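You operate a simulated robot arm through the tools that you are given. There is no shell and no other tool.

The job below is to be done with a simulated robot arm. You get a single attempt, and the scene is never put back.

TASK
Set an eyelet in the wide grey strap at its printed pressure.
Fine: end hole only; strap against the stop, slide home, air on for one stroke, then off.

The check looks at the end state, three seconds after you hand in, the way a careful person would. Anything else that was tipped, shoved, dropped, spilled or broken makes it a failure.

THE ROBOT
A 6-joint arm with a two-finger gripper, fixed in place. Base frame: the origin is at the foot of the arm, x ahead of it, y to its left, z up. Readings come in cm, rad, newtons and seconds.
It reaches about 129.8 cm from its shoulder. Its first joint turns from -2.601 to 2.601 rad. Payload 1.57 kg.
The tool frame sits at the grasp point between the pads (the TCP): z along the fingers, y along the line on which they close. The tips reach 2.1 cm beyond it. Largest opening 7 cm; the body of the gripper starts 5 cm behind the TCP.
Orientation is that of the tool frame in the base frame, as [roll, pitch, yaw] about the fixed x, y, z axes, in that order (R = Rz(yaw) Ry(pitch) Rx(roll)). With the fingers straight down and closing along the base's y, the tool's x points along the base's -x, its y along +y and its z along -z.

THE INTERFACE
- The arm moves only by the tool send_rows. Its argument "motion" is a list of rows, each an object of numbers (a shift or turn left out is 0, a gripper value left out holds the last): "dx", "dy", "dz": the shift along the base's x, y, z in units of 200 mm (1.0 is 200 mm); "rx", "ry", "rz": the turn, a rotation vector about the base's x, y, z in units of 60 degrees (1.0 is 60 degrees); "hand": the closure, from 0 (fully open) to 1 (shut). In form: [{"dx": .., "dy": .., "dz": .., "rx": .., "ry": .., "rz": .., "hand": ..}, ...]. A call has 1 to 20 rows; each row is the pose to reach, as a shift and turn from the pose commanded when the call began. A call with a number of a shift or a turn outside -1 to 1 is refused whole. A row lasts 0.2 s, in which the tool goes at most 5 cm and 0.15 rad; a call with a longer step from one row to the next is refused whole, and so is a gripper value outside its range. A pose out of reach is approached as far as the arm can. The call stops where the force on the tool passes 40 N (or 10 N more than at its start, if that is more) or the arm is blocked; 0.2 s more then pass. Each finger halts on what it meets, pressing with about 30 N; the grip force reading is that of the motor and also rises with nothing between the fingers. The clock runs only during rows and for 0.2 s after the last one: add rows that repeat a pose to give the fingers time. It gives the time, the measured TCP pose, the force on the tool (base axes), the opening and the grip force at its end, in the units of the frame above (readings bear some noise), with the torque about the TCP (base axes, N m) and any sound that the robot's microphone picked up.
- Cameras (640 x 400 px; columns grow to the right, rows downward): "scene" is fixed at [39.81, 50.01, 159.86]; the picture's right is [-0.97, -0.23, 0.00], its down [-0.12, 0.51, -0.85] and it looks along [0.19, -0.83, -0.52] (base axes); focal length 348 px, centre (320, 200). "wrist" rides on the gripper at [7.9, 0.4, -8.1] in the tool frame; the picture's right is [-0.05, 1.00, 0.00], its down [-0.67, -0.04, -0.74] and it looks along [-0.74, -0.04, 0.67] (tool axes); focal length 256 px, centre (320, 200). There is no depth. A picture from a camera that has moved, and an enlarged one, comes with that camera's place and axes in the base frame and with its lens.
- get_image(camera): a new picture of that camera. The clock stands still meanwhile.
- raise_lower(by): slides the trunk up (or, below 0, down) by that many cm; the arm rides with it, the base frame stays. It gives what a move gives, with no picture.
- enlarge(camera, box): a new picture of the part [left, top, right, bottom] of that camera's present view, enlarged. The clock stands still meanwhile.
- close_job(): hands the job in; it is judged then, once.

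Nothing tells you positions but the pictures and the camera data. Unless the task says otherwise, let go and move clear before handing in.

The tools are called as name(argument=value, ...) on one line, values as JSON. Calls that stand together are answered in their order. send_rows: Moves the arm, as the interface text tells. Its arguments: {"type":"object","properties":{"motion":{"type":"array"}},"required":["motion"]} The other tools are called the same way: raise_lower (by) slides the trunk up or down; get_image (camera) takes a picture; enlarge (camera, box) takes an enlarged picture of a part of a camera's view; close_job () hands the job in.

At the start:

```text
time: 0.0
tool_pos: [32.74, -50.76, 120.81]
orientation: [-3.14, 0.0, -3.141]
force: [-0.6, 0.4, 0.3]
moment: [-0.01, -0.01, 0.0]
finger_gap: 7.0
grip_force: 0.1
trunk travel left (down, up): [-89.0, 8.0]
```

scene: 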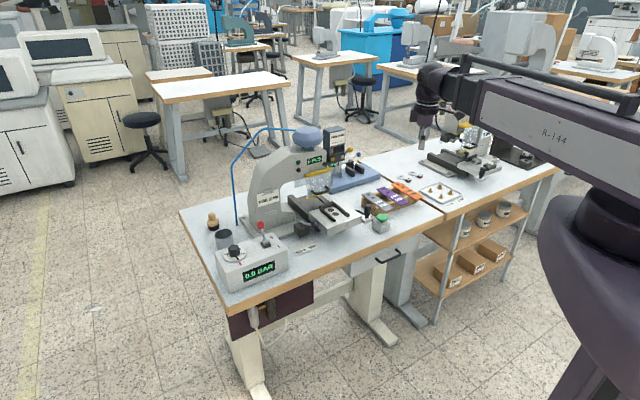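
wrist: 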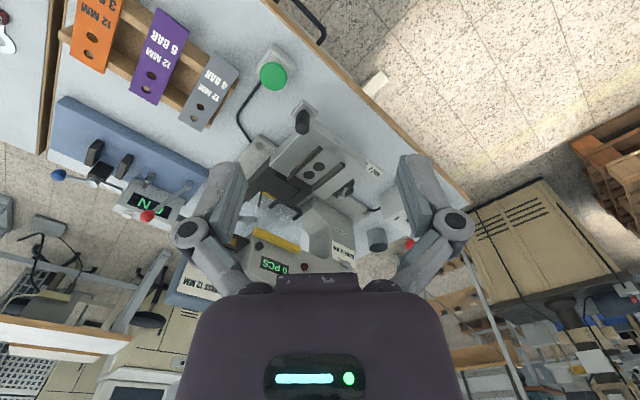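

I see a bench with an eyelet press, a pressure regulator box showing 0.0 BAR, a strap tray with orange, purple and grey straps, and a green button. I'll enlarge the pictures to read details before moving.

enlarge(camera="scene", box=[200, 120, 320, 195])

enlarge(camera="scene", box=[200, 190, 320, 300])

enlarge(camera="scene", box=[300, 120, 460, 240])

enlarge(camera="wrist", box=[40, 0, 240, 130])

enlarge(camera="wrist", box=[200, 80, 440, 280])

enlarge(camera="wrist", box=[40, 90, 240, 250])

```text
5.33 times, centred on (260, 158) of scene
camera zoom: at [39.81, 50.01, 159.86], right [-0.97, -0.23, 0.0], down [-0.12, 0.51, -0.85], along [0.19, -0.83, -0.52], focal length 1859 px, centre (640, 427)
```

zoom: 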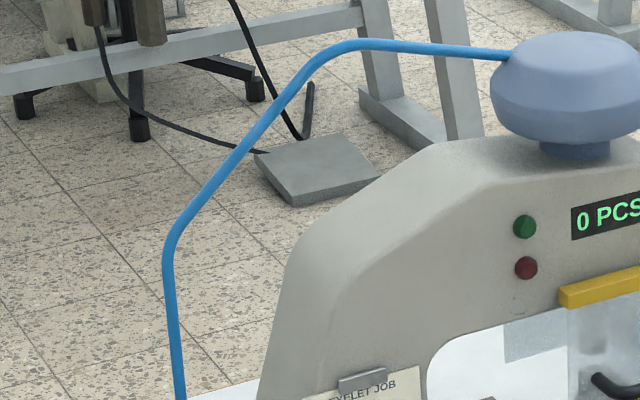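

```text
3.64 times, centred on (260, 245) of scene
camera zoom: at [39.81, 50.01, 159.86], right [-0.97, -0.23, 0.0], down [-0.12, 0.51, -0.85], along [0.19, -0.83, -0.52], focal length 1267 px, centre (538, 36)
```

zoom: 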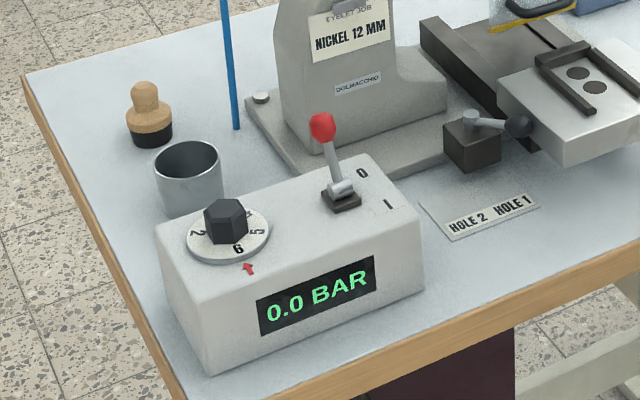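

```text
3.33 times, centred on (380, 180) of scene
camera zoom: at [39.81, 50.01, 159.86], right [-0.97, -0.23, 0.0], down [-0.12, 0.51, -0.85], along [0.19, -0.83, -0.52], focal length 1162 px, centre (120, 267)
```

zoom: 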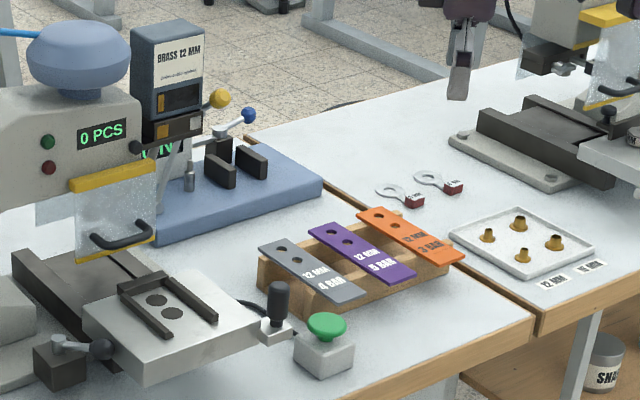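

```text
3.08 times, centred on (140, 65) of wrist
camera zoom: at [24.96, -50.43, 129.01], right [0.05, 1.0, 0.0], down [0.67, -0.04, 0.74], along [0.74, -0.04, -0.67], focal length 788 px, centre (874, 615)
```

zoom: 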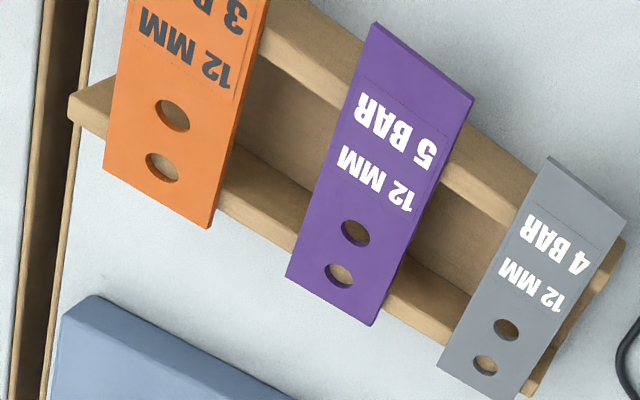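

```text
2.00 times, centred on (320, 180) of wrist
camera zoom: at [24.96, -50.43, 129.01], right [0.05, 1.0, 0.0], down [0.67, -0.04, 0.74], along [0.74, -0.04, -0.67], focal length 512 px, centre (320, 240)
```

zoom: 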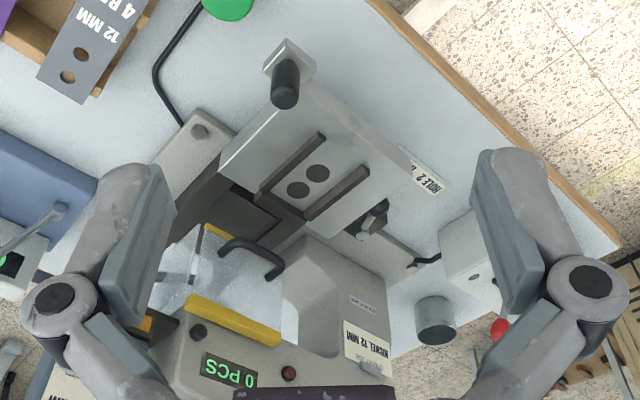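

```text
2.50 times, centred on (140, 170) of wrist
camera zoom: at [24.96, -50.43, 129.01], right [0.05, 1.0, 0.0], down [0.67, -0.04, 0.74], along [0.74, -0.04, -0.67], focal length 640 px, centre (770, 275)
```

zoom: 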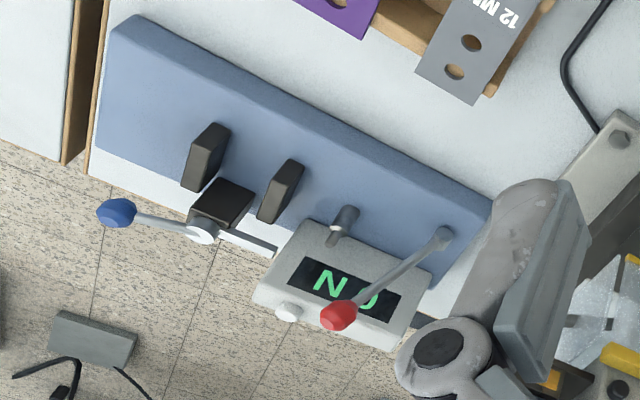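

The two cameras put the green button at about (41, -59, 87). I'll move the wrist camera back toward -x at the same height to get a wider view of the whole press bench.

send_rows(motion=[{"dx": -0.2}, {"dx": -0.4}, {"dx": -0.6}, {"dx": -0.8}, {"dx": -1.0}, {"dx": -1.0}])

get_image(camera="wrist")

get_image(camera="scene")

```text
time: 1.4
tool_pos: [12.96, -50.8, 120.81]
orientation: [3.141, 0.0, 3.141]
force: [0.4, 0.3, -0.1]
moment: [0.02, 0.01, 0.0]
finger_gap: 6.98
grip_force: 0.1
trunk travel left (down, up): [-89.0, 8.0]
```

```text
taken
camera wrist: at [5.13, -50.4, 129.0], right [0.05, 1.0, 0.0], down [0.67, -0.04, 0.74], along [0.74, -0.04, -0.67], focal length 256 px, centre (320, 200)
```

wrist: 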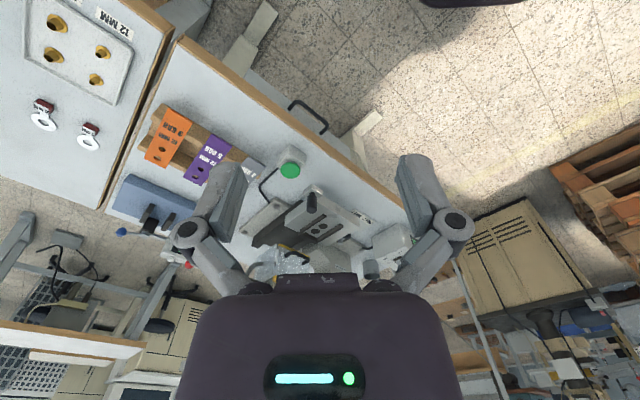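

```text
taken
```

scene: 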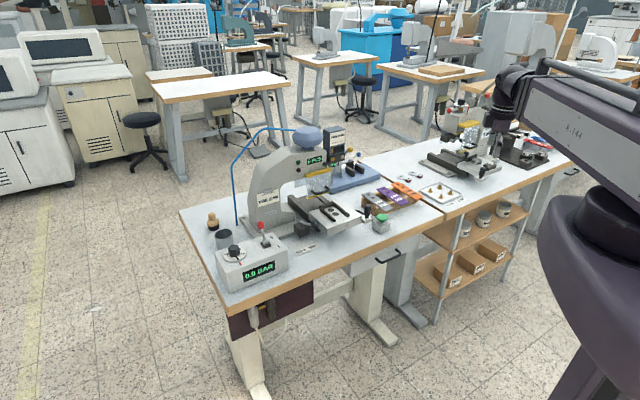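

The bench runs diagonally: its front edge faces the robot, with the forward direction at about -42° yaw. I'll turn the wrist camera to face the bench squarely and step in for a closer look.

send_rows(motion=[{"dx": 0.12, "dy": 0.1, "dz": 0, "rz": -0.14}, {"dx": 0.25, "dy": 0.2, "rz": -0.28}, {"dx": 0.4, "dy": 0.3, "rz": -0.42}, {"dx": 0.5, "dy": 0.4, "rz": -0.56}, {"dx": 0.6, "dy": 0.5, "rz": -0.697}, {"dx": 0.6, "dy": 0.5, "rz": -0.697}])

get_image(camera="wrist")

enlarge(camera="wrist", box=[60, 40, 320, 200])

enlarge(camera="wrist", box=[240, 80, 500, 280])

```text
time: 2.8
tool_pos: [26.36, -43.84, 120.84]
orientation: [-3.141, 0.0, 2.412]
force: [0.5, 0.1, -0.1]
moment: [0.0, -0.02, 0.01]
finger_gap: 7.02
grip_force: 0.0
out of reach, approached as far as the arm can: row 3, 4, 5, 6
trunk travel left (down, up): [-89.0, 8.0]
```

```text
taken
camera wrist: at [20.8, -38.3, 129.02], right [0.71, 0.71, 0.0], down [0.47, -0.47, 0.74], along [0.53, -0.53, -0.67], focal length 256 px, centre (320, 200)
```

wrist: 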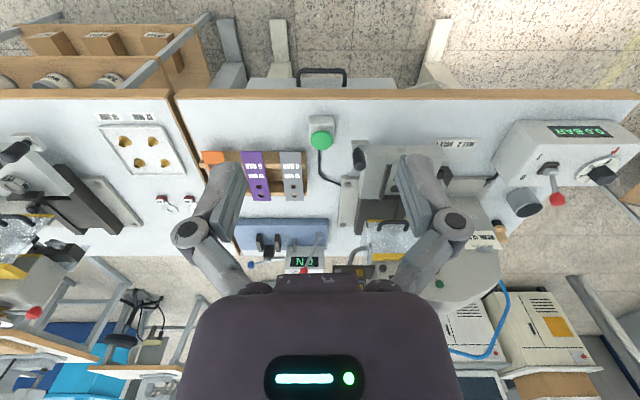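

```text
2.46 times, centred on (190, 120) of wrist
camera zoom: at [20.8, -38.3, 129.02], right [0.71, 0.71, 0.0], down [0.47, -0.47, 0.74], along [0.53, -0.53, -0.67], focal length 630 px, centre (640, 397)
```

zoom: 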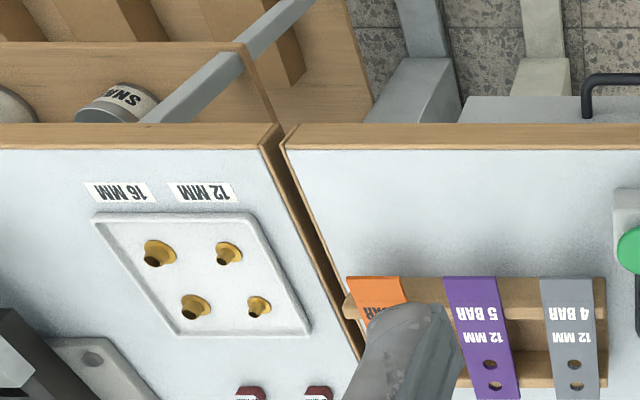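

```text
2.00 times, centred on (370, 180) of wrist
camera zoom: at [20.8, -38.3, 129.02], right [0.71, 0.71, 0.0], down [0.47, -0.47, 0.74], along [0.53, -0.53, -0.67], focal length 512 px, centre (220, 240)
```

zoom: 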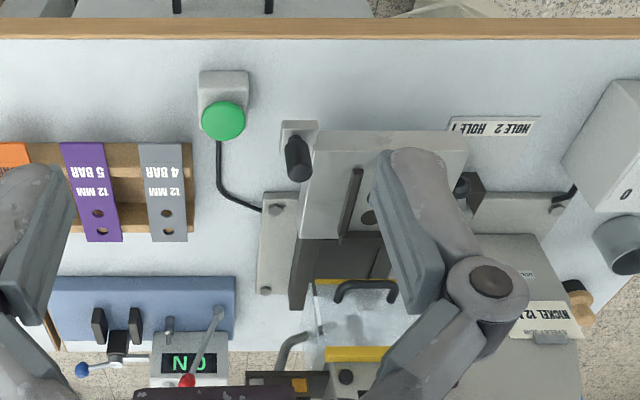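

The bench is yawed about 45°, so I'll use a bench frame with forward = (0.707, -0.707) and left = (0.707, 0.707). Next I'll shift left and lower so I can see the press, slide and guard between the fingers.

send_rows(motion=[{"dx": 0.15, "dy": 0.1, "dz": -0.1, "rz": -0.05}, {"dx": 0.3, "dy": 0.2, "dz": -0.2, "rz": -0.05}, {"dx": 0.48, "dy": 0.33, "dz": -0.35, "rz": -0.05}, {"dx": 0.48, "dy": 0.33, "dz": -0.5, "rz": -0.05}, {"dx": 0.48, "dy": 0.33, "dz": -0.5, "rz": -0.05}])

get_image(camera="wrist")

enlarge(camera="wrist", box=[220, 60, 420, 185])

enlarge(camera="wrist", box=[220, 160, 420, 285])

```text
refused: row 3 steps farther than a row can; nothing moved
```

```text
taken
camera wrist: at [20.8, -38.3, 129.02], right [0.71, 0.71, 0.0], down [0.47, -0.47, 0.74], along [0.53, -0.53, -0.67], focal length 256 px, centre (320, 200)
```

wrist: 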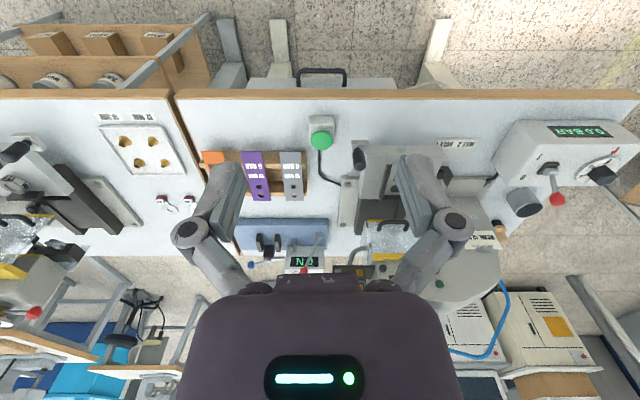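

```text
3.20 times, centred on (320, 122) of wrist
camera zoom: at [20.8, -38.3, 129.02], right [0.71, 0.71, 0.0], down [0.47, -0.47, 0.74], along [0.53, -0.53, -0.67], focal length 819 px, centre (320, 448)
```

zoom: 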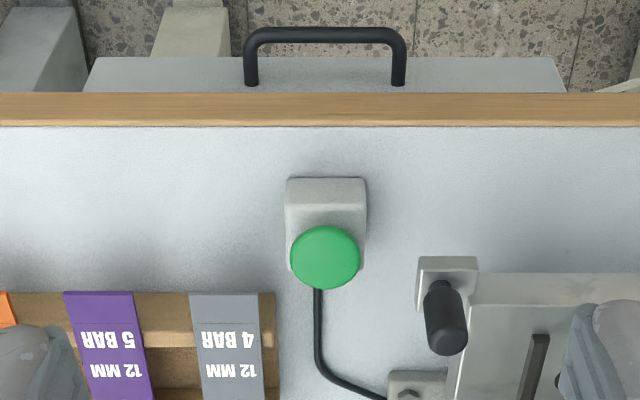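

```text
3.20 times, centred on (320, 222) of wrist
camera zoom: at [20.8, -38.3, 129.02], right [0.71, 0.71, 0.0], down [0.47, -0.47, 0.74], along [0.53, -0.53, -0.67], focal length 819 px, centre (320, 128)
```

zoom: 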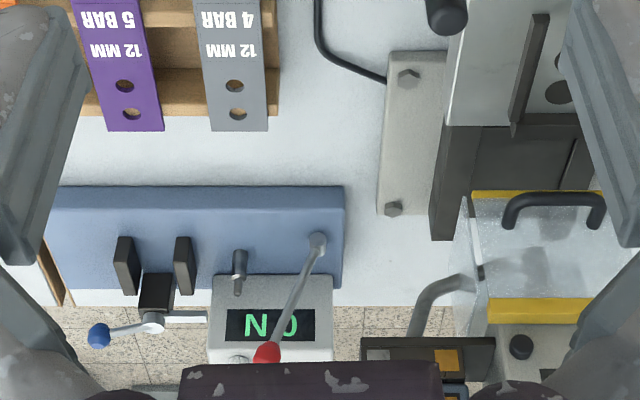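

The move was refused because one step was too long, so I'll redo it in smaller steps toward the press.

send_rows(motion=[{"dx": 0.12, "dy": 0.08, "dz": -0.12, "rz": -0.05}, {"dx": 0.24, "dy": 0.16, "dz": -0.24, "rz": -0.05}, {"dx": 0.36, "dy": 0.24, "dz": -0.36, "rz": -0.05}, {"dx": 0.48, "dy": 0.33, "dz": -0.5, "rz": -0.05}, {"dx": 0.48, "dy": 0.33, "dz": -0.5, "rz": -0.05}])

get_image(camera="wrist")

enlarge(camera="wrist", box=[220, 60, 420, 185])

enlarge(camera="wrist", box=[220, 160, 420, 285])

```text
time: 4.0
tool_pos: [35.71, -37.81, 120.9]
orientation: [-3.141, 0.0, 2.36]
force: [-0.3, -0.2, -0.6]
moment: [0.0, -0.03, 0.0]
finger_gap: 7.0
grip_force: 0.0
out of reach, approached as far as the arm can: row 1, 2, 3, 4, 5
trunk travel left (down, up): [-89.0, 8.0]
```

```text
taken
camera wrist: at [30.53, -32.01, 129.01], right [0.74, 0.67, 0.0], down [0.45, -0.5, 0.74], along [0.5, -0.55, -0.67], focal length 256 px, centre (320, 200)
```

wrist: 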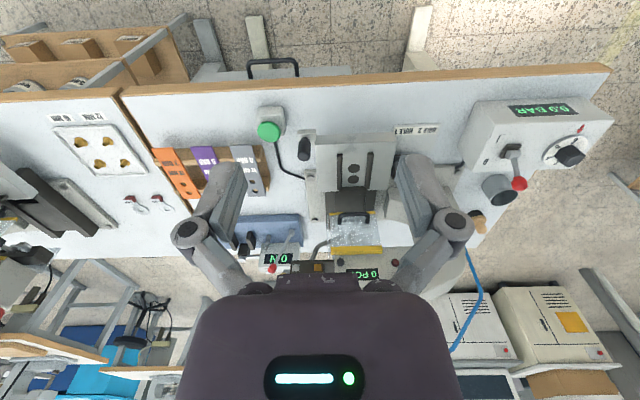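

```text
3.20 times, centred on (320, 122) of wrist
camera zoom: at [30.53, -32.01, 129.01], right [0.74, 0.67, 0.0], down [0.45, -0.5, 0.74], along [0.5, -0.55, -0.67], focal length 819 px, centre (320, 448)
```

zoom: 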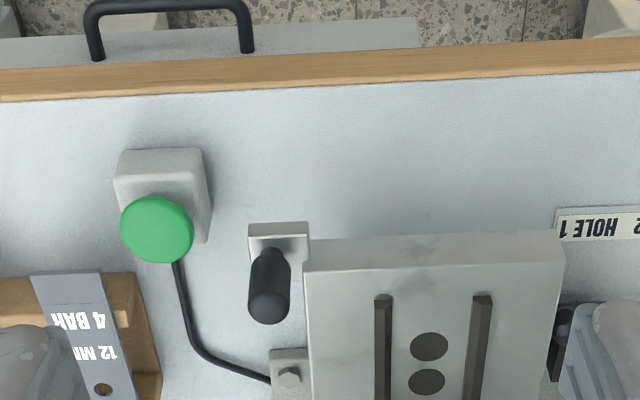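

```text
3.20 times, centred on (320, 222) of wrist
camera zoom: at [30.53, -32.01, 129.01], right [0.74, 0.67, 0.0], down [0.45, -0.5, 0.74], along [0.5, -0.55, -0.67], focal length 819 px, centre (320, 128)
```

zoom: 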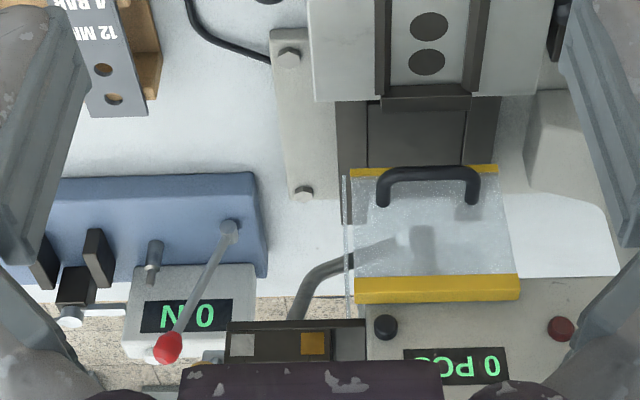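

The arm is folded too tightly to go lower here, so I'll lower the trunk. The gripper is about 11 cm in front of the bench edge, so the way down is clear.

raise_lower(by=-18)

get_image(camera="wrist")

enlarge(camera="wrist", box=[220, 100, 420, 225])

enlarge(camera="wrist", box=[220, 180, 420, 305])

get_image(camera="scene")

```text
time: 6.0
tool_pos: [35.78, -37.86, 102.87]
orientation: [3.141, 0.0, 2.361]
force: [-0.4, 0.0, 0.1]
moment: [-0.02, 0.01, -0.01]
finger_gap: 7.02
grip_force: 0.0
trunk travel left (down, up): [-71.0, 26.0]
```

```text
taken
camera wrist: at [30.56, -31.99, 111.02], right [0.74, 0.67, 0.0], down [0.45, -0.49, 0.74], along [0.5, -0.55, -0.67], focal length 256 px, centre (320, 200)
```

wrist: 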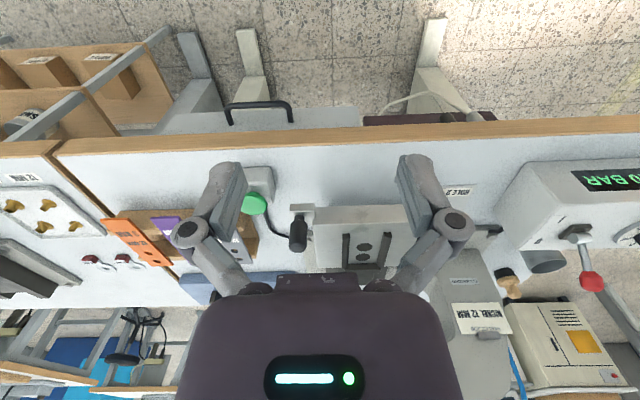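

```text
3.20 times, centred on (320, 162) of wrist
camera zoom: at [30.56, -31.99, 111.02], right [0.74, 0.67, 0.0], down [0.45, -0.49, 0.74], along [0.5, -0.55, -0.67], focal length 819 px, centre (320, 320)
```

zoom: 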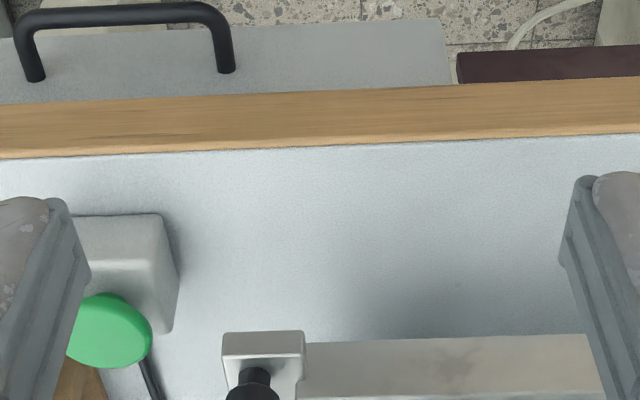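

```text
3.20 times, centred on (320, 242) of wrist
camera zoom: at [30.56, -31.99, 111.02], right [0.74, 0.67, 0.0], down [0.45, -0.49, 0.74], along [0.5, -0.55, -0.67], focal length 819 px, centre (320, 64)
```

zoom: 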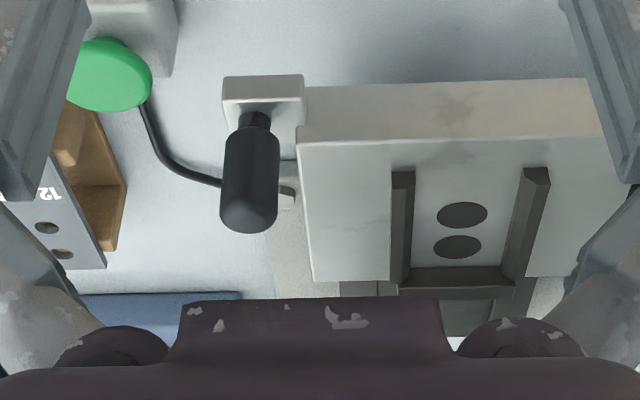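

```text
taken
```

scene: 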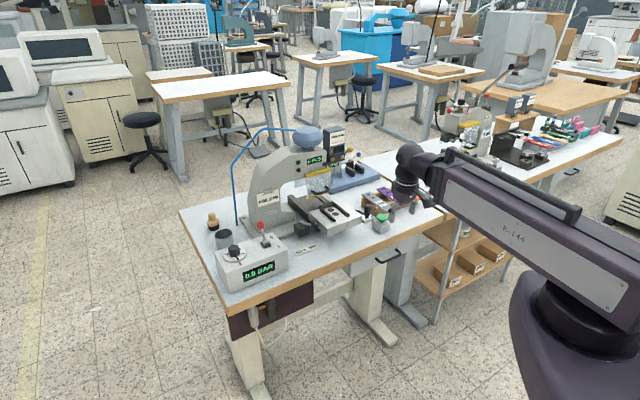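

Now I'll tilt the camera up about 30° to see the press head, the magazine and the job card head on.

send_rows(motion=[{"dx": 0.05, "dy": -0.05, "dz": 0.05, "rx": -0.09, "ry": -0.09}, {"dx": 0.05, "dy": -0.05, "dz": 0.1, "rx": -0.18, "ry": -0.18}, {"dx": 0.05, "dy": -0.05, "dz": 0.2, "rx": -0.27, "ry": -0.27}, {"dx": 0.05, "dy": -0.05, "dz": 0.3, "rx": -0.354, "ry": -0.354}, {"dx": 0.05, "dy": -0.05, "dz": 0.4, "rx": -0.354, "ry": -0.354}, {"dx": 0.05, "dy": -0.05, "dz": 0.4, "rx": -0.354, "ry": -0.354}])

get_image(camera="wrist")

enlarge(camera="wrist", box=[220, 80, 420, 205])

enlarge(camera="wrist", box=[220, 160, 420, 285])

enlarge(camera="wrist", box=[440, 80, 640, 205])

```text
time: 7.4
tool_pos: [41.59, -45.0, 105.32]
orientation: [-3.14, 0.524, 2.36]
force: [0.1, 0.5, -0.4]
moment: [-0.01, 0.0, 0.0]
finger_gap: 7.01
grip_force: 0.0
out of reach, approached as far as the arm can: row 1, 2, 3, 4, 5, 6
trunk travel left (down, up): [-71.0, 26.0]
```

```text
taken
camera wrist: at [34.31, -37.02, 108.45], right [0.74, 0.68, 0.03], down [0.12, -0.17, 0.98], along [0.67, -0.72, -0.21], focal length 256 px, centre (320, 200)
```

wrist: 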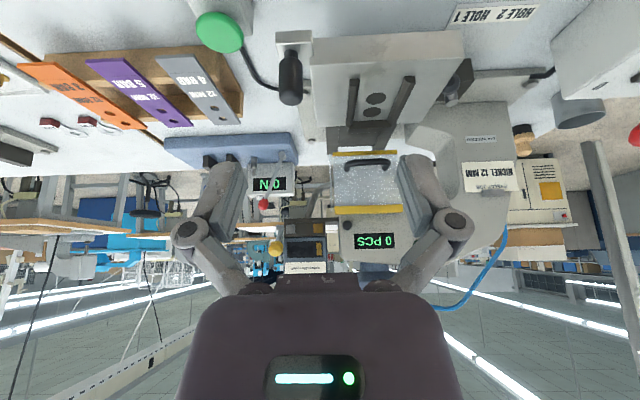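

```text
3.20 times, centred on (320, 142) of wrist
camera zoom: at [34.31, -37.02, 108.45], right [0.74, 0.68, 0.03], down [0.12, -0.17, 0.98], along [0.67, -0.72, -0.21], focal length 819 px, centre (320, 384)
```

zoom: 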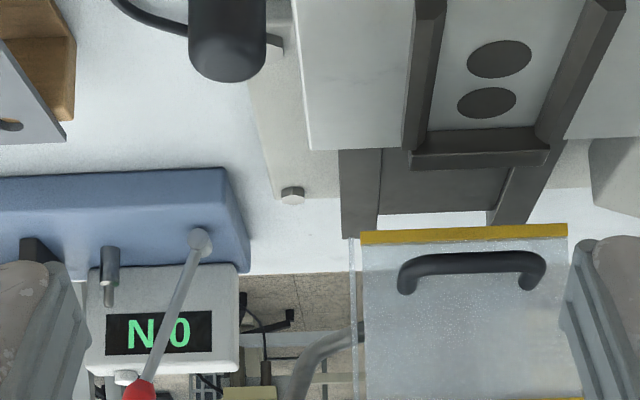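

```text
3.20 times, centred on (320, 222) of wrist
camera zoom: at [34.31, -37.02, 108.45], right [0.74, 0.68, 0.03], down [0.12, -0.17, 0.98], along [0.67, -0.72, -0.21], focal length 819 px, centre (320, 128)
```

zoom: 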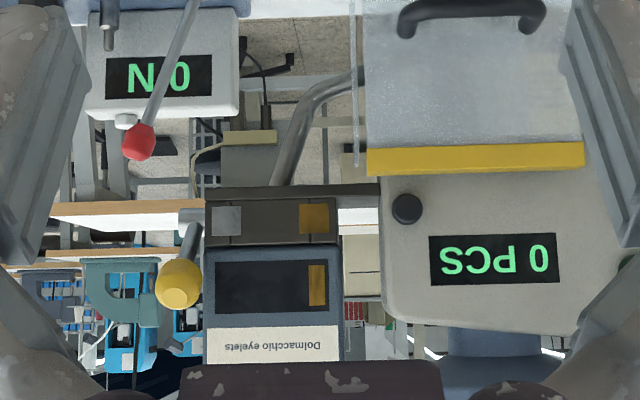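

```text
3.20 times, centred on (540, 142) of wrist
camera zoom: at [34.31, -37.02, 108.45], right [0.74, 0.68, 0.03], down [0.12, -0.17, 0.98], along [0.67, -0.72, -0.21], focal length 819 px, centre (-384, 384)
```

zoom: 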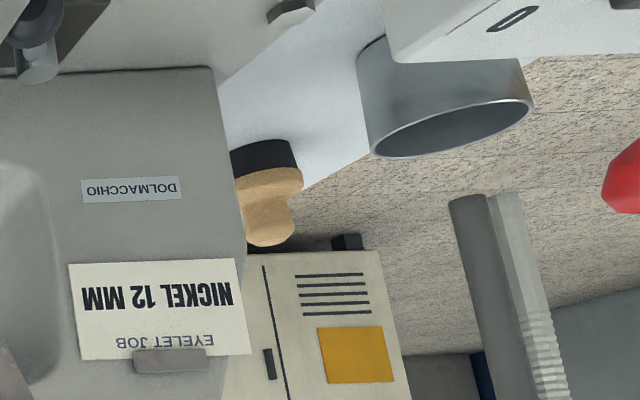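

The job card says NICKEL 12 MM, while the magazine currently shows BRASS 12 MM with a yellow-ball selector lever at about (56, -71, 108). I'll raise the trunk for a clear look at that selector.

raise_lower(by=12)

get_image(camera="wrist")

enlarge(camera="wrist", box=[240, 150, 400, 250])

enlarge(camera="wrist", box=[240, 90, 400, 190])

enlarge(camera="scene", box=[315, 115, 379, 155])

enlarge(camera="scene", box=[210, 225, 306, 285])

```text
time: 8.9
tool_pos: [41.63, -45.0, 117.39]
orientation: [-3.138, 0.523, 2.36]
force: [0.2, -0.3, -0.5]
moment: [0.0, -0.01, 0.01]
finger_gap: 7.0
grip_force: 0.0
trunk travel left (down, up): [-83.0, 14.0]
```

```text
taken
camera wrist: at [34.31, -37.02, 120.44], right [0.74, 0.68, 0.03], down [0.12, -0.17, 0.98], along [0.67, -0.72, -0.21], focal length 256 px, centre (320, 200)
```

wrist: 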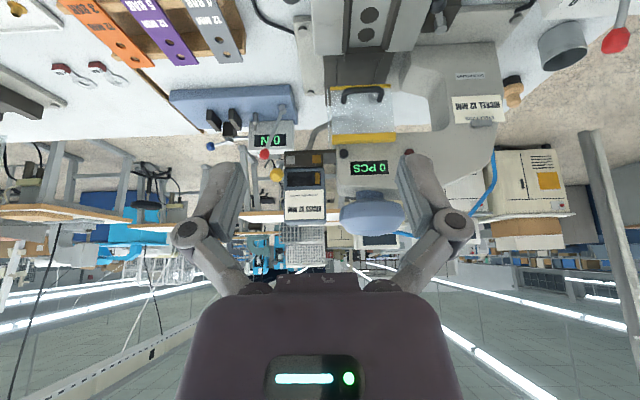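

```text
4.00 times, centred on (320, 200) of wrist
camera zoom: at [34.31, -37.02, 120.44], right [0.74, 0.68, 0.03], down [0.12, -0.17, 0.98], along [0.67, -0.72, -0.21], focal length 1024 px, centre (320, 200)
```

zoom: 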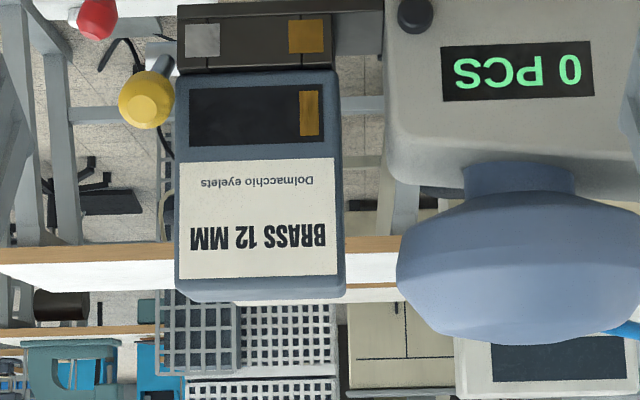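

```text
4.00 times, centred on (320, 140) of wrist
camera zoom: at [34.31, -37.02, 120.44], right [0.74, 0.68, 0.03], down [0.12, -0.17, 0.98], along [0.67, -0.72, -0.21], focal length 1024 px, centre (320, 440)
```

zoom: 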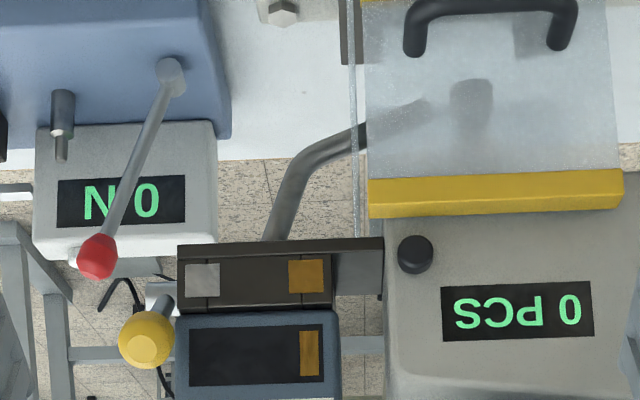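

```text
10.00 times, centred on (347, 135) of scene
camera zoom: at [39.81, 50.01, 159.86], right [-0.97, -0.23, 0.0], down [-0.12, 0.51, -0.85], along [0.19, -0.83, -0.52], focal length 3485 px, centre (50, 850)
```

zoom: 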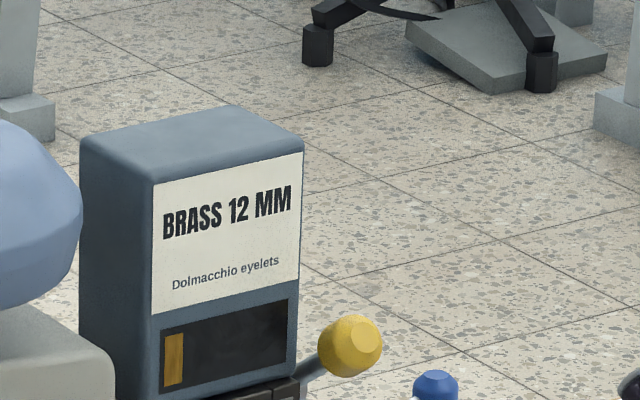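

```text
6.67 times, centred on (258, 255) of scene
camera zoom: at [39.81, 50.01, 159.86], right [-0.97, -0.23, 0.0], down [-0.12, 0.51, -0.85], along [0.19, -0.83, -0.52], focal length 2324 px, centre (733, -167)
```

zoom: 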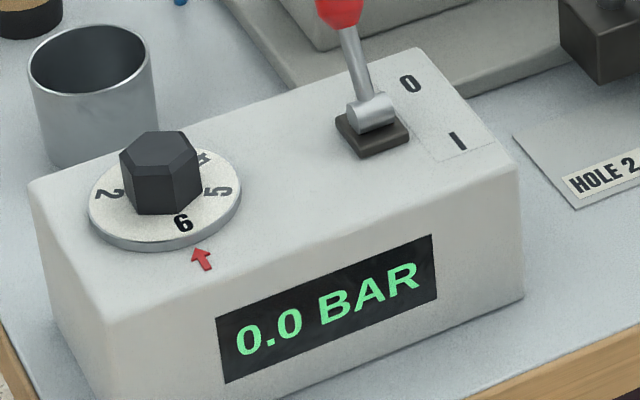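

The dial is at 6 with the air at 0 and the display at 0.0 BAR, and the magazine indicator is on gold. I'll level the tool and move over the strap tray to view the selector lever from its right side.

send_rows(motion=[{"dx": 0, "dy": -0.2, "rx": 0.09, "ry": 0.09}, {"dx": 0, "dy": -0.4, "rx": 0.18, "ry": 0.18}, {"dx": 0, "dy": -0.6, "rx": 0.27, "ry": 0.27}, {"dx": 0, "dy": -0.8, "rx": 0.354, "ry": 0.354}, {"dx": -0.1, "dy": -1.0, "rx": 0.354, "ry": 0.354}, {"dx": -0.1, "dy": -1.0, "rx": 0.354, "ry": 0.354}])

send_rows(motion=[{"dx": 0, "dy": -0.1, "rz": 0.14}, {"dx": 0, "dy": -0.2, "rz": 0.28}, {"dx": 0, "dy": -0.25, "rz": 0.42}, {"dx": 0, "dy": -0.25, "rz": 0.56}, {"dx": 0, "dy": -0.25, "rz": 0.7}, {"dy": -0.25, "rz": 0.75}, {"dy": -0.25, "rz": 0.75}])

get_image(camera="wrist")

enlarge(camera="wrist", box=[240, 150, 400, 250])

```text
time: 10.3
tool_pos: [39.79, -64.84, 114.75]
orientation: [-3.141, -0.002, 2.359]
force: [-0.3, -0.5, -0.5]
moment: [0.0, -0.01, 0.0]
finger_gap: 6.99
grip_force: 0.0
out of reach, approached as far as the arm can: row 1, 2, 3, 4, 5, 6
trunk travel left (down, up): [-83.0, 14.0]
```

```text
time: 11.9
tool_pos: [39.77, -69.96, 114.91]
orientation: [-3.141, -0.001, -3.137]
force: [-0.3, -0.1, -0.4]
moment: [0.0, -0.02, -0.01]
finger_gap: 7.0
grip_force: 0.0
trunk travel left (down, up): [-83.0, 14.0]
```

```text
taken
camera wrist: at [31.88, -69.59, 123.02], right [0.05, 1.0, 0.0], down [0.67, -0.03, 0.74], along [0.74, -0.04, -0.67], focal length 256 px, centre (320, 200)
```

wrist: 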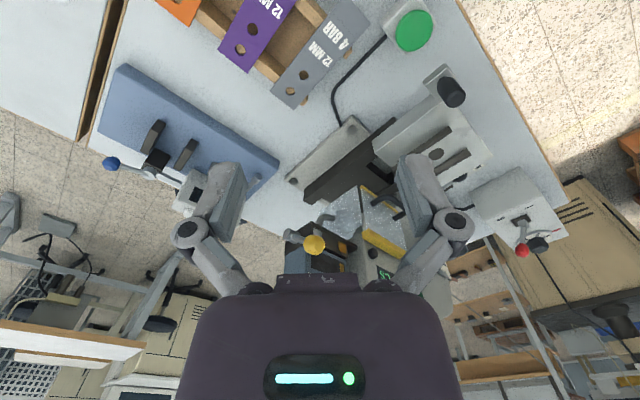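

```text
4.00 times, centred on (320, 200) of wrist
camera zoom: at [31.88, -69.59, 123.02], right [0.05, 1.0, 0.0], down [0.67, -0.03, 0.74], along [0.74, -0.04, -0.67], focal length 1024 px, centre (320, 200)
```

zoom: 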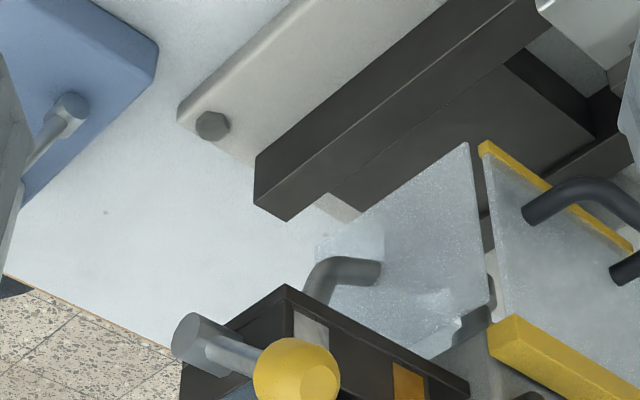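

The yellow ball sits on a rod from a pivot on the magazine's right side, at about z 108. I'll look along the bench toward +left to see how this lever swings.

send_rows(motion=[{"dx": 0, "dy": -0.15, "rz": 0.14}, {"dx": 0, "dy": -0.3, "rz": 0.28}, {"dx": 0, "dy": -0.45, "rz": 0.42}, {"dx": 0, "dy": -0.6, "rz": 0.56}, {"dx": 0, "dy": -0.75, "rz": 0.7}, {"dy": -0.78, "rz": 0.75}, {"dy": -0.78, "rz": 0.75}])

get_image(camera="wrist")

enlarge(camera="wrist", box=[240, 180, 400, 280])

```text
time: 13.5
tool_pos: [39.85, -85.62, 114.82]
orientation: [-3.141, -0.002, -2.351]
force: [-1.0, -0.2, -0.6]
moment: [0.0, -0.01, -0.01]
finger_gap: 7.0
grip_force: 0.0
trunk travel left (down, up): [-83.0, 14.0]
```

```text
taken
camera wrist: at [33.99, -91.05, 123.01], right [-0.67, 0.74, 0.0], down [0.49, 0.45, 0.74], along [0.55, 0.5, -0.67], focal length 256 px, centre (320, 200)
```

wrist: 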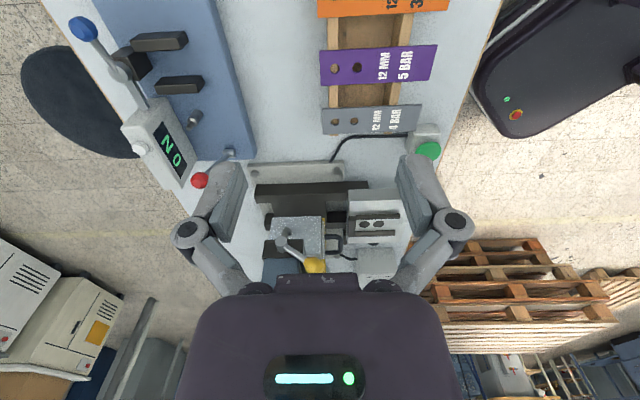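

```text
4.00 times, centred on (320, 230) of wrist
camera zoom: at [33.99, -91.05, 123.01], right [-0.67, 0.74, 0.0], down [0.49, 0.45, 0.74], along [0.55, 0.5, -0.67], focal length 1024 px, centre (320, 80)
```

zoom: 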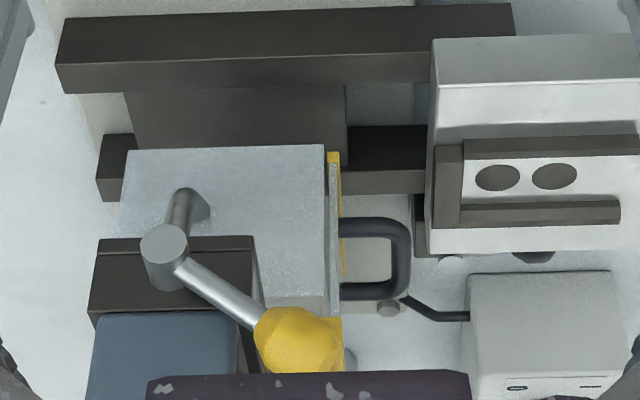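

The lever pivots about a left-right axis at roughly (f 95, l -11, z 104), and the ball is up front at (f 90, l -10, z 107). A lower, more level side view should show its other end position.

send_rows(motion=[{"dz": -0.05, "rx": 0.09, "ry": -0.09}, {"dz": -0.1, "rx": 0.18, "ry": -0.18}, {"dz": -0.15, "rx": 0.27, "ry": -0.27}, {"dz": -0.2, "rx": 0.354, "ry": -0.354}, {"dz": -0.2, "rx": 0.354, "ry": -0.354}])

get_image(camera="wrist")

enlarge(camera="wrist", box=[240, 150, 400, 250])

enlarge(camera="wrist", box=[260, 60, 420, 160])

```text
time: 14.7
tool_pos: [39.57, -85.48, 117.35]
orientation: [-3.14, 0.524, -2.353]
force: [0.1, -0.5, 0.1]
moment: [-0.03, -0.02, 0.0]
finger_gap: 7.02
grip_force: 0.0
out of reach, approached as far as the arm can: row 1, 2, 3, 4, 5
trunk travel left (down, up): [-83.0, 14.0]
```

```text
taken
camera wrist: at [31.73, -93.08, 120.45], right [-0.68, 0.74, 0.03], down [0.17, 0.12, 0.98], along [0.72, 0.67, -0.21], focal length 256 px, centre (320, 200)
```

wrist: 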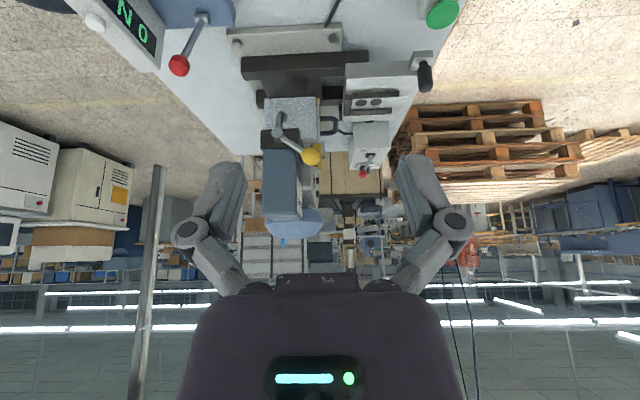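

```text
4.00 times, centred on (320, 200) of wrist
camera zoom: at [31.73, -93.08, 120.45], right [-0.68, 0.74, 0.03], down [0.17, 0.12, 0.98], along [0.72, 0.67, -0.21], focal length 1024 px, centre (320, 200)
```

zoom: 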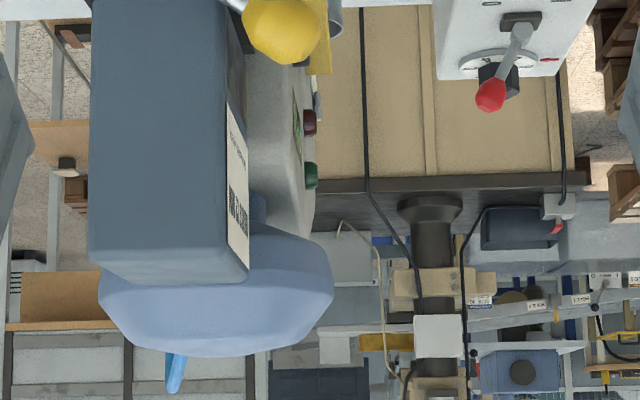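

```text
4.00 times, centred on (340, 110) of wrist
camera zoom: at [31.73, -93.08, 120.45], right [-0.68, 0.74, 0.03], down [0.17, 0.12, 0.98], along [0.72, 0.67, -0.21], focal length 1024 px, centre (240, 560)
```

zoom: 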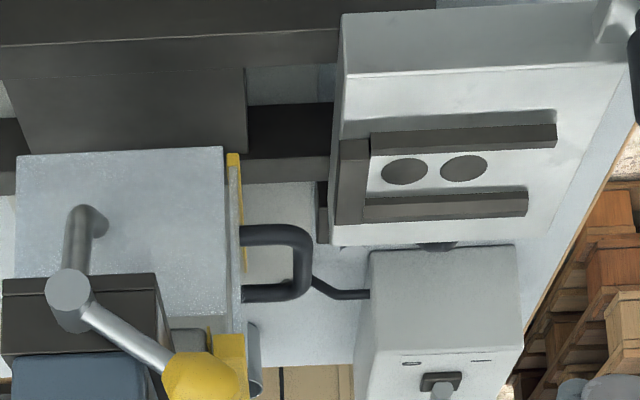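

The lever geometry is clearer now. I'll lower the trunk a little for a level view of the lever and the rail.

raise_lower(by=-9)

get_image(camera="wrist")

enlarge(camera="wrist", box=[240, 150, 400, 250])

enlarge(camera="wrist", box=[250, 40, 410, 140])

```text
time: 15.9
tool_pos: [39.67, -85.59, 108.4]
orientation: [-3.139, 0.521, -2.352]
force: [0.3, 0.5, 0.1]
moment: [0.0, -0.02, 0.01]
finger_gap: 6.97
grip_force: 0.1
trunk travel left (down, up): [-74.0, 23.0]
```

```text
taken
camera wrist: at [31.7, -93.08, 111.46], right [-0.68, 0.74, 0.02], down [0.17, 0.12, 0.98], along [0.72, 0.67, -0.21], focal length 256 px, centre (320, 200)
```

wrist: 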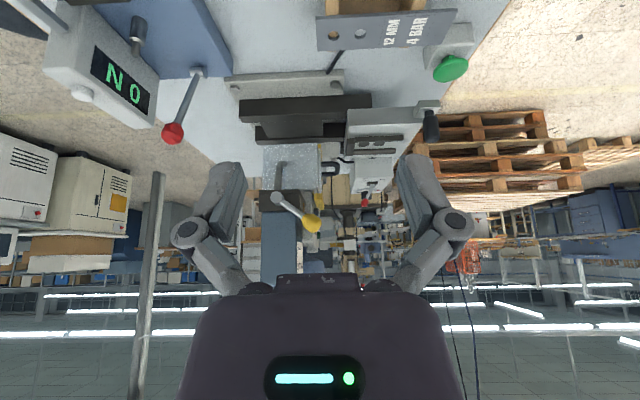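

```text
4.00 times, centred on (320, 200) of wrist
camera zoom: at [31.7, -93.08, 111.46], right [-0.68, 0.74, 0.02], down [0.17, 0.12, 0.98], along [0.72, 0.67, -0.21], focal length 1024 px, centre (320, 200)
```

zoom: 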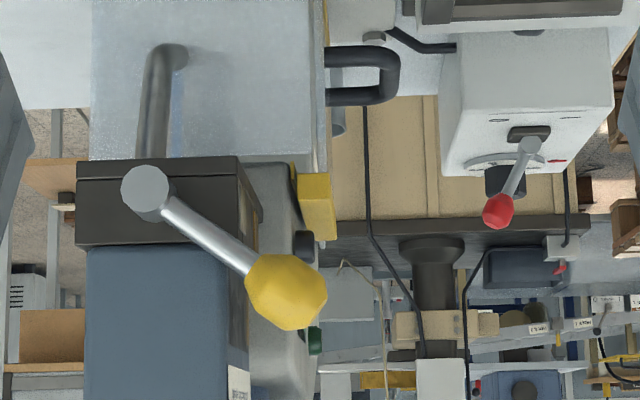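

```text
4.00 times, centred on (330, 90) of wrist
camera zoom: at [31.7, -93.08, 111.46], right [-0.68, 0.74, 0.02], down [0.17, 0.12, 0.98], along [0.72, 0.67, -0.21], focal length 1024 px, centre (280, 640)
```

zoom: 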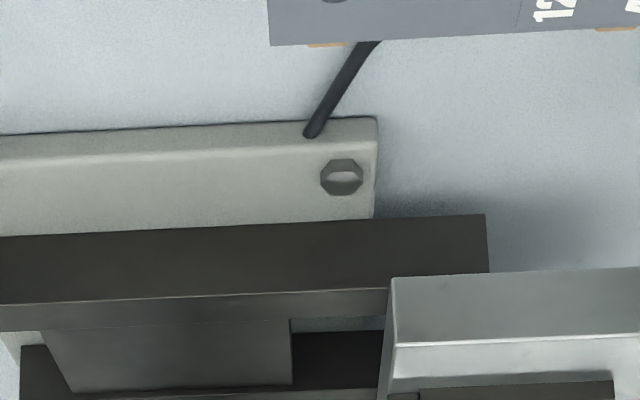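

The selector lever leans about 35° above horizontal toward the operator. Before choosing a push direction, I'll check the neighbouring press for a similar selector and zoom on the dial.

enlarge(camera="scene", box=[420, 90, 548, 170])

enlarge(camera="scene", box=[320, 120, 384, 160])

enlarge(camera="scene", box=[216, 235, 264, 265])

enlarge(camera="wrist", box=[0, 0, 240, 150])

```text
5.00 times, centred on (484, 130) of scene
camera zoom: at [39.81, 50.01, 159.86], right [-0.97, -0.23, 0.0], down [-0.12, 0.51, -0.85], along [0.19, -0.83, -0.52], focal length 1743 px, centre (-500, 550)
```

zoom: 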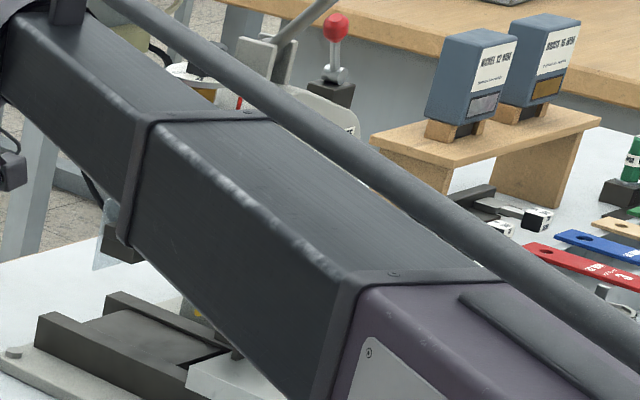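

```text
10.00 times, centred on (352, 140) of scene
camera zoom: at [39.81, 50.01, 159.86], right [-0.97, -0.23, 0.0], down [-0.12, 0.51, -0.85], along [0.19, -0.83, -0.52], focal length 3485 px, centre (0, 800)
```

zoom: 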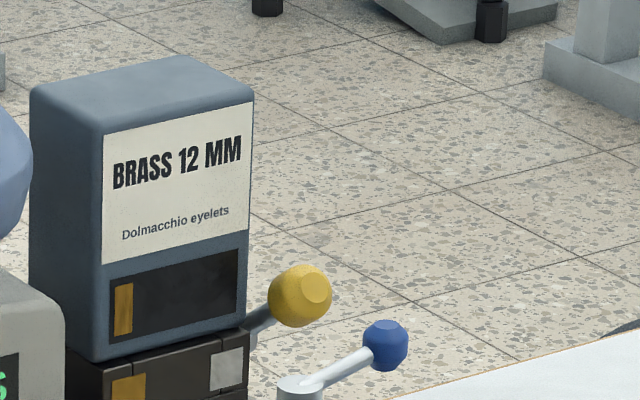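

```text
13.33 times, centred on (240, 250) of scene
camera zoom: at [39.81, 50.01, 159.86], right [-0.97, -0.23, 0.0], down [-0.12, 0.51, -0.85], along [0.19, -0.83, -0.52], focal length 4647 px, centre (1387, -467)
```

zoom: 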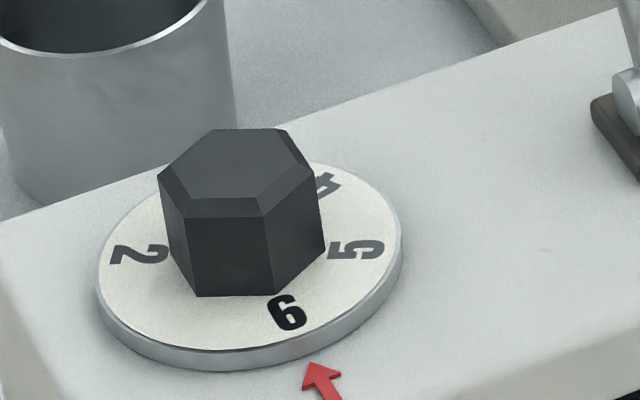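

```text
2.67 times, centred on (120, 75) of wrist
camera zoom: at [31.7, -93.08, 111.46], right [-0.68, 0.74, 0.02], down [0.17, 0.12, 0.98], along [0.72, 0.67, -0.21], focal length 683 px, centre (853, 533)
```

zoom: 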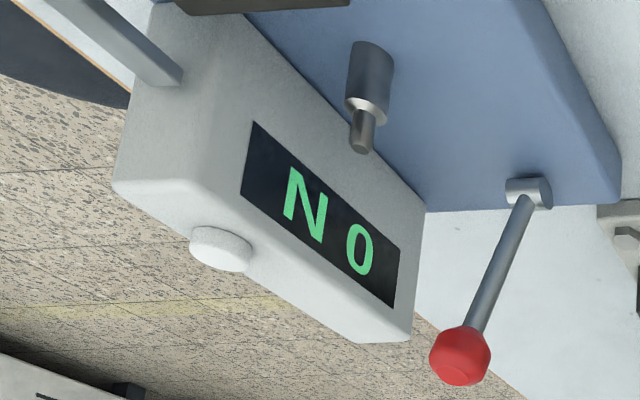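

The other magazines, on a wooden stand in the background, are about 165 cm away and out of reach. I'll back away so the arm stops blocking the scene view, then check the second press and the regulator dial.

send_rows(motion=[{"dx": -0.1, "dy": 0.16, "dz": 0.05, "rx": -0.06, "ry": 0.06}, {"dx": -0.2, "dy": 0.32, "dz": 0.1, "rx": -0.12, "ry": 0.12}, {"dx": -0.3, "dy": 0.48, "dz": 0.15, "rx": -0.2, "ry": 0.2}, {"dx": -0.4, "dy": 0.64, "dz": 0.2, "rx": -0.28, "ry": 0.28}, {"dx": -0.5, "dy": 0.82, "dz": 0.2, "rx": -0.354, "ry": 0.354}, {"dx": -0.6, "dy": 1.0, "dz": 0.2, "rx": -0.354, "ry": 0.354}, {"dx": -0.6, "dy": 1.0, "dz": 0.2, "rx": -0.354, "ry": 0.354}])

enlarge(camera="scene", box=[420, 90, 548, 170])

get_image(camera="scene")

```text
time: 17.6
tool_pos: [27.34, -65.33, 105.9]
orientation: [-3.141, -0.001, -2.353]
force: [0.0, -0.5, -0.4]
moment: [0.02, -0.04, 0.02]
finger_gap: 6.98
grip_force: 0.1
out of reach, approached as far as the arm can: row 1, 2, 3, 4, 5, 6, 7
trunk travel left (down, up): [-74.0, 23.0]
```

```text
5.00 times, centred on (484, 130) of scene
camera zoom: at [39.81, 50.01, 159.86], right [-0.97, -0.23, 0.0], down [-0.12, 0.51, -0.85], along [0.19, -0.83, -0.52], focal length 1743 px, centre (-500, 550)
```

zoom: 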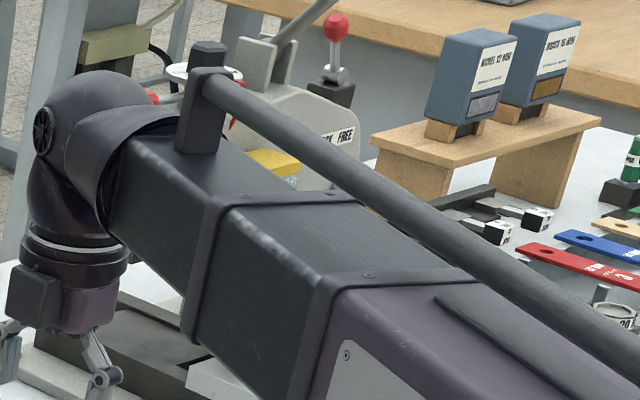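

```text
taken
```

scene: 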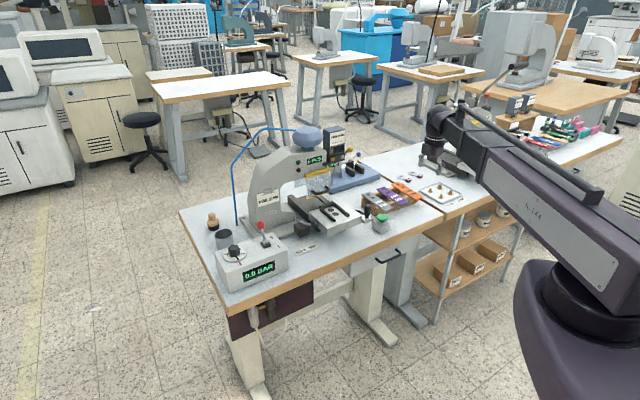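

I'll carry on leftward along the front of the bench, turning the wrist back to face it.

send_rows(motion=[{"dx": 0.05, "dy": 0.08, "rz": -0.14}, {"dx": 0.1, "dy": 0.16, "rz": -0.28}, {"dx": 0.15, "dy": 0.24, "rz": -0.42}, {"dx": 0.2, "dy": 0.32, "rz": -0.56}, {"dx": 0.27, "dy": 0.4, "rz": -0.7}, {"dx": 0.34, "dy": 0.48, "rz": -0.84}, {"dx": 0.4, "dy": 0.6, "rz": -0.98}, {"dx": 0.47, "dy": 0.72, "rz": -0.98}])

send_rows(motion=[{"dx": 0.12, "dy": 0.16, "rz": -0.13}, {"dx": 0.24, "dy": 0.32, "rz": -0.26}, {"dx": 0.36, "dy": 0.48, "rz": -0.39}, {"dx": 0.48, "dy": 0.64, "rz": -0.52}, {"dx": 0.6, "dy": 0.8, "rz": -0.52}, {"dx": 0.76, "dy": 0.96, "rz": -0.52}, {"dx": 0.92, "dy": 1.0, "rz": -0.52}, {"dx": 1.0, "dy": 1.0, "rz": -0.52}])

```text
time: 19.4
tool_pos: [36.94, -51.22, 105.93]
orientation: [-3.141, -0.001, 2.903]
force: [0.7, -0.9, 0.5]
moment: [0.0, 0.01, 0.0]
finger_gap: 6.99
grip_force: 0.0
trunk travel left (down, up): [-74.0, 23.0]
```

```text
time: 21.1
tool_pos: [57.08, -31.28, 105.92]
orientation: [-3.141, -0.002, 2.359]
force: [-0.4, 0.1, 0.2]
moment: [0.01, 0.01, 0.01]
finger_gap: 6.98
grip_force: 0.1
trunk travel left (down, up): [-74.0, 23.0]
```

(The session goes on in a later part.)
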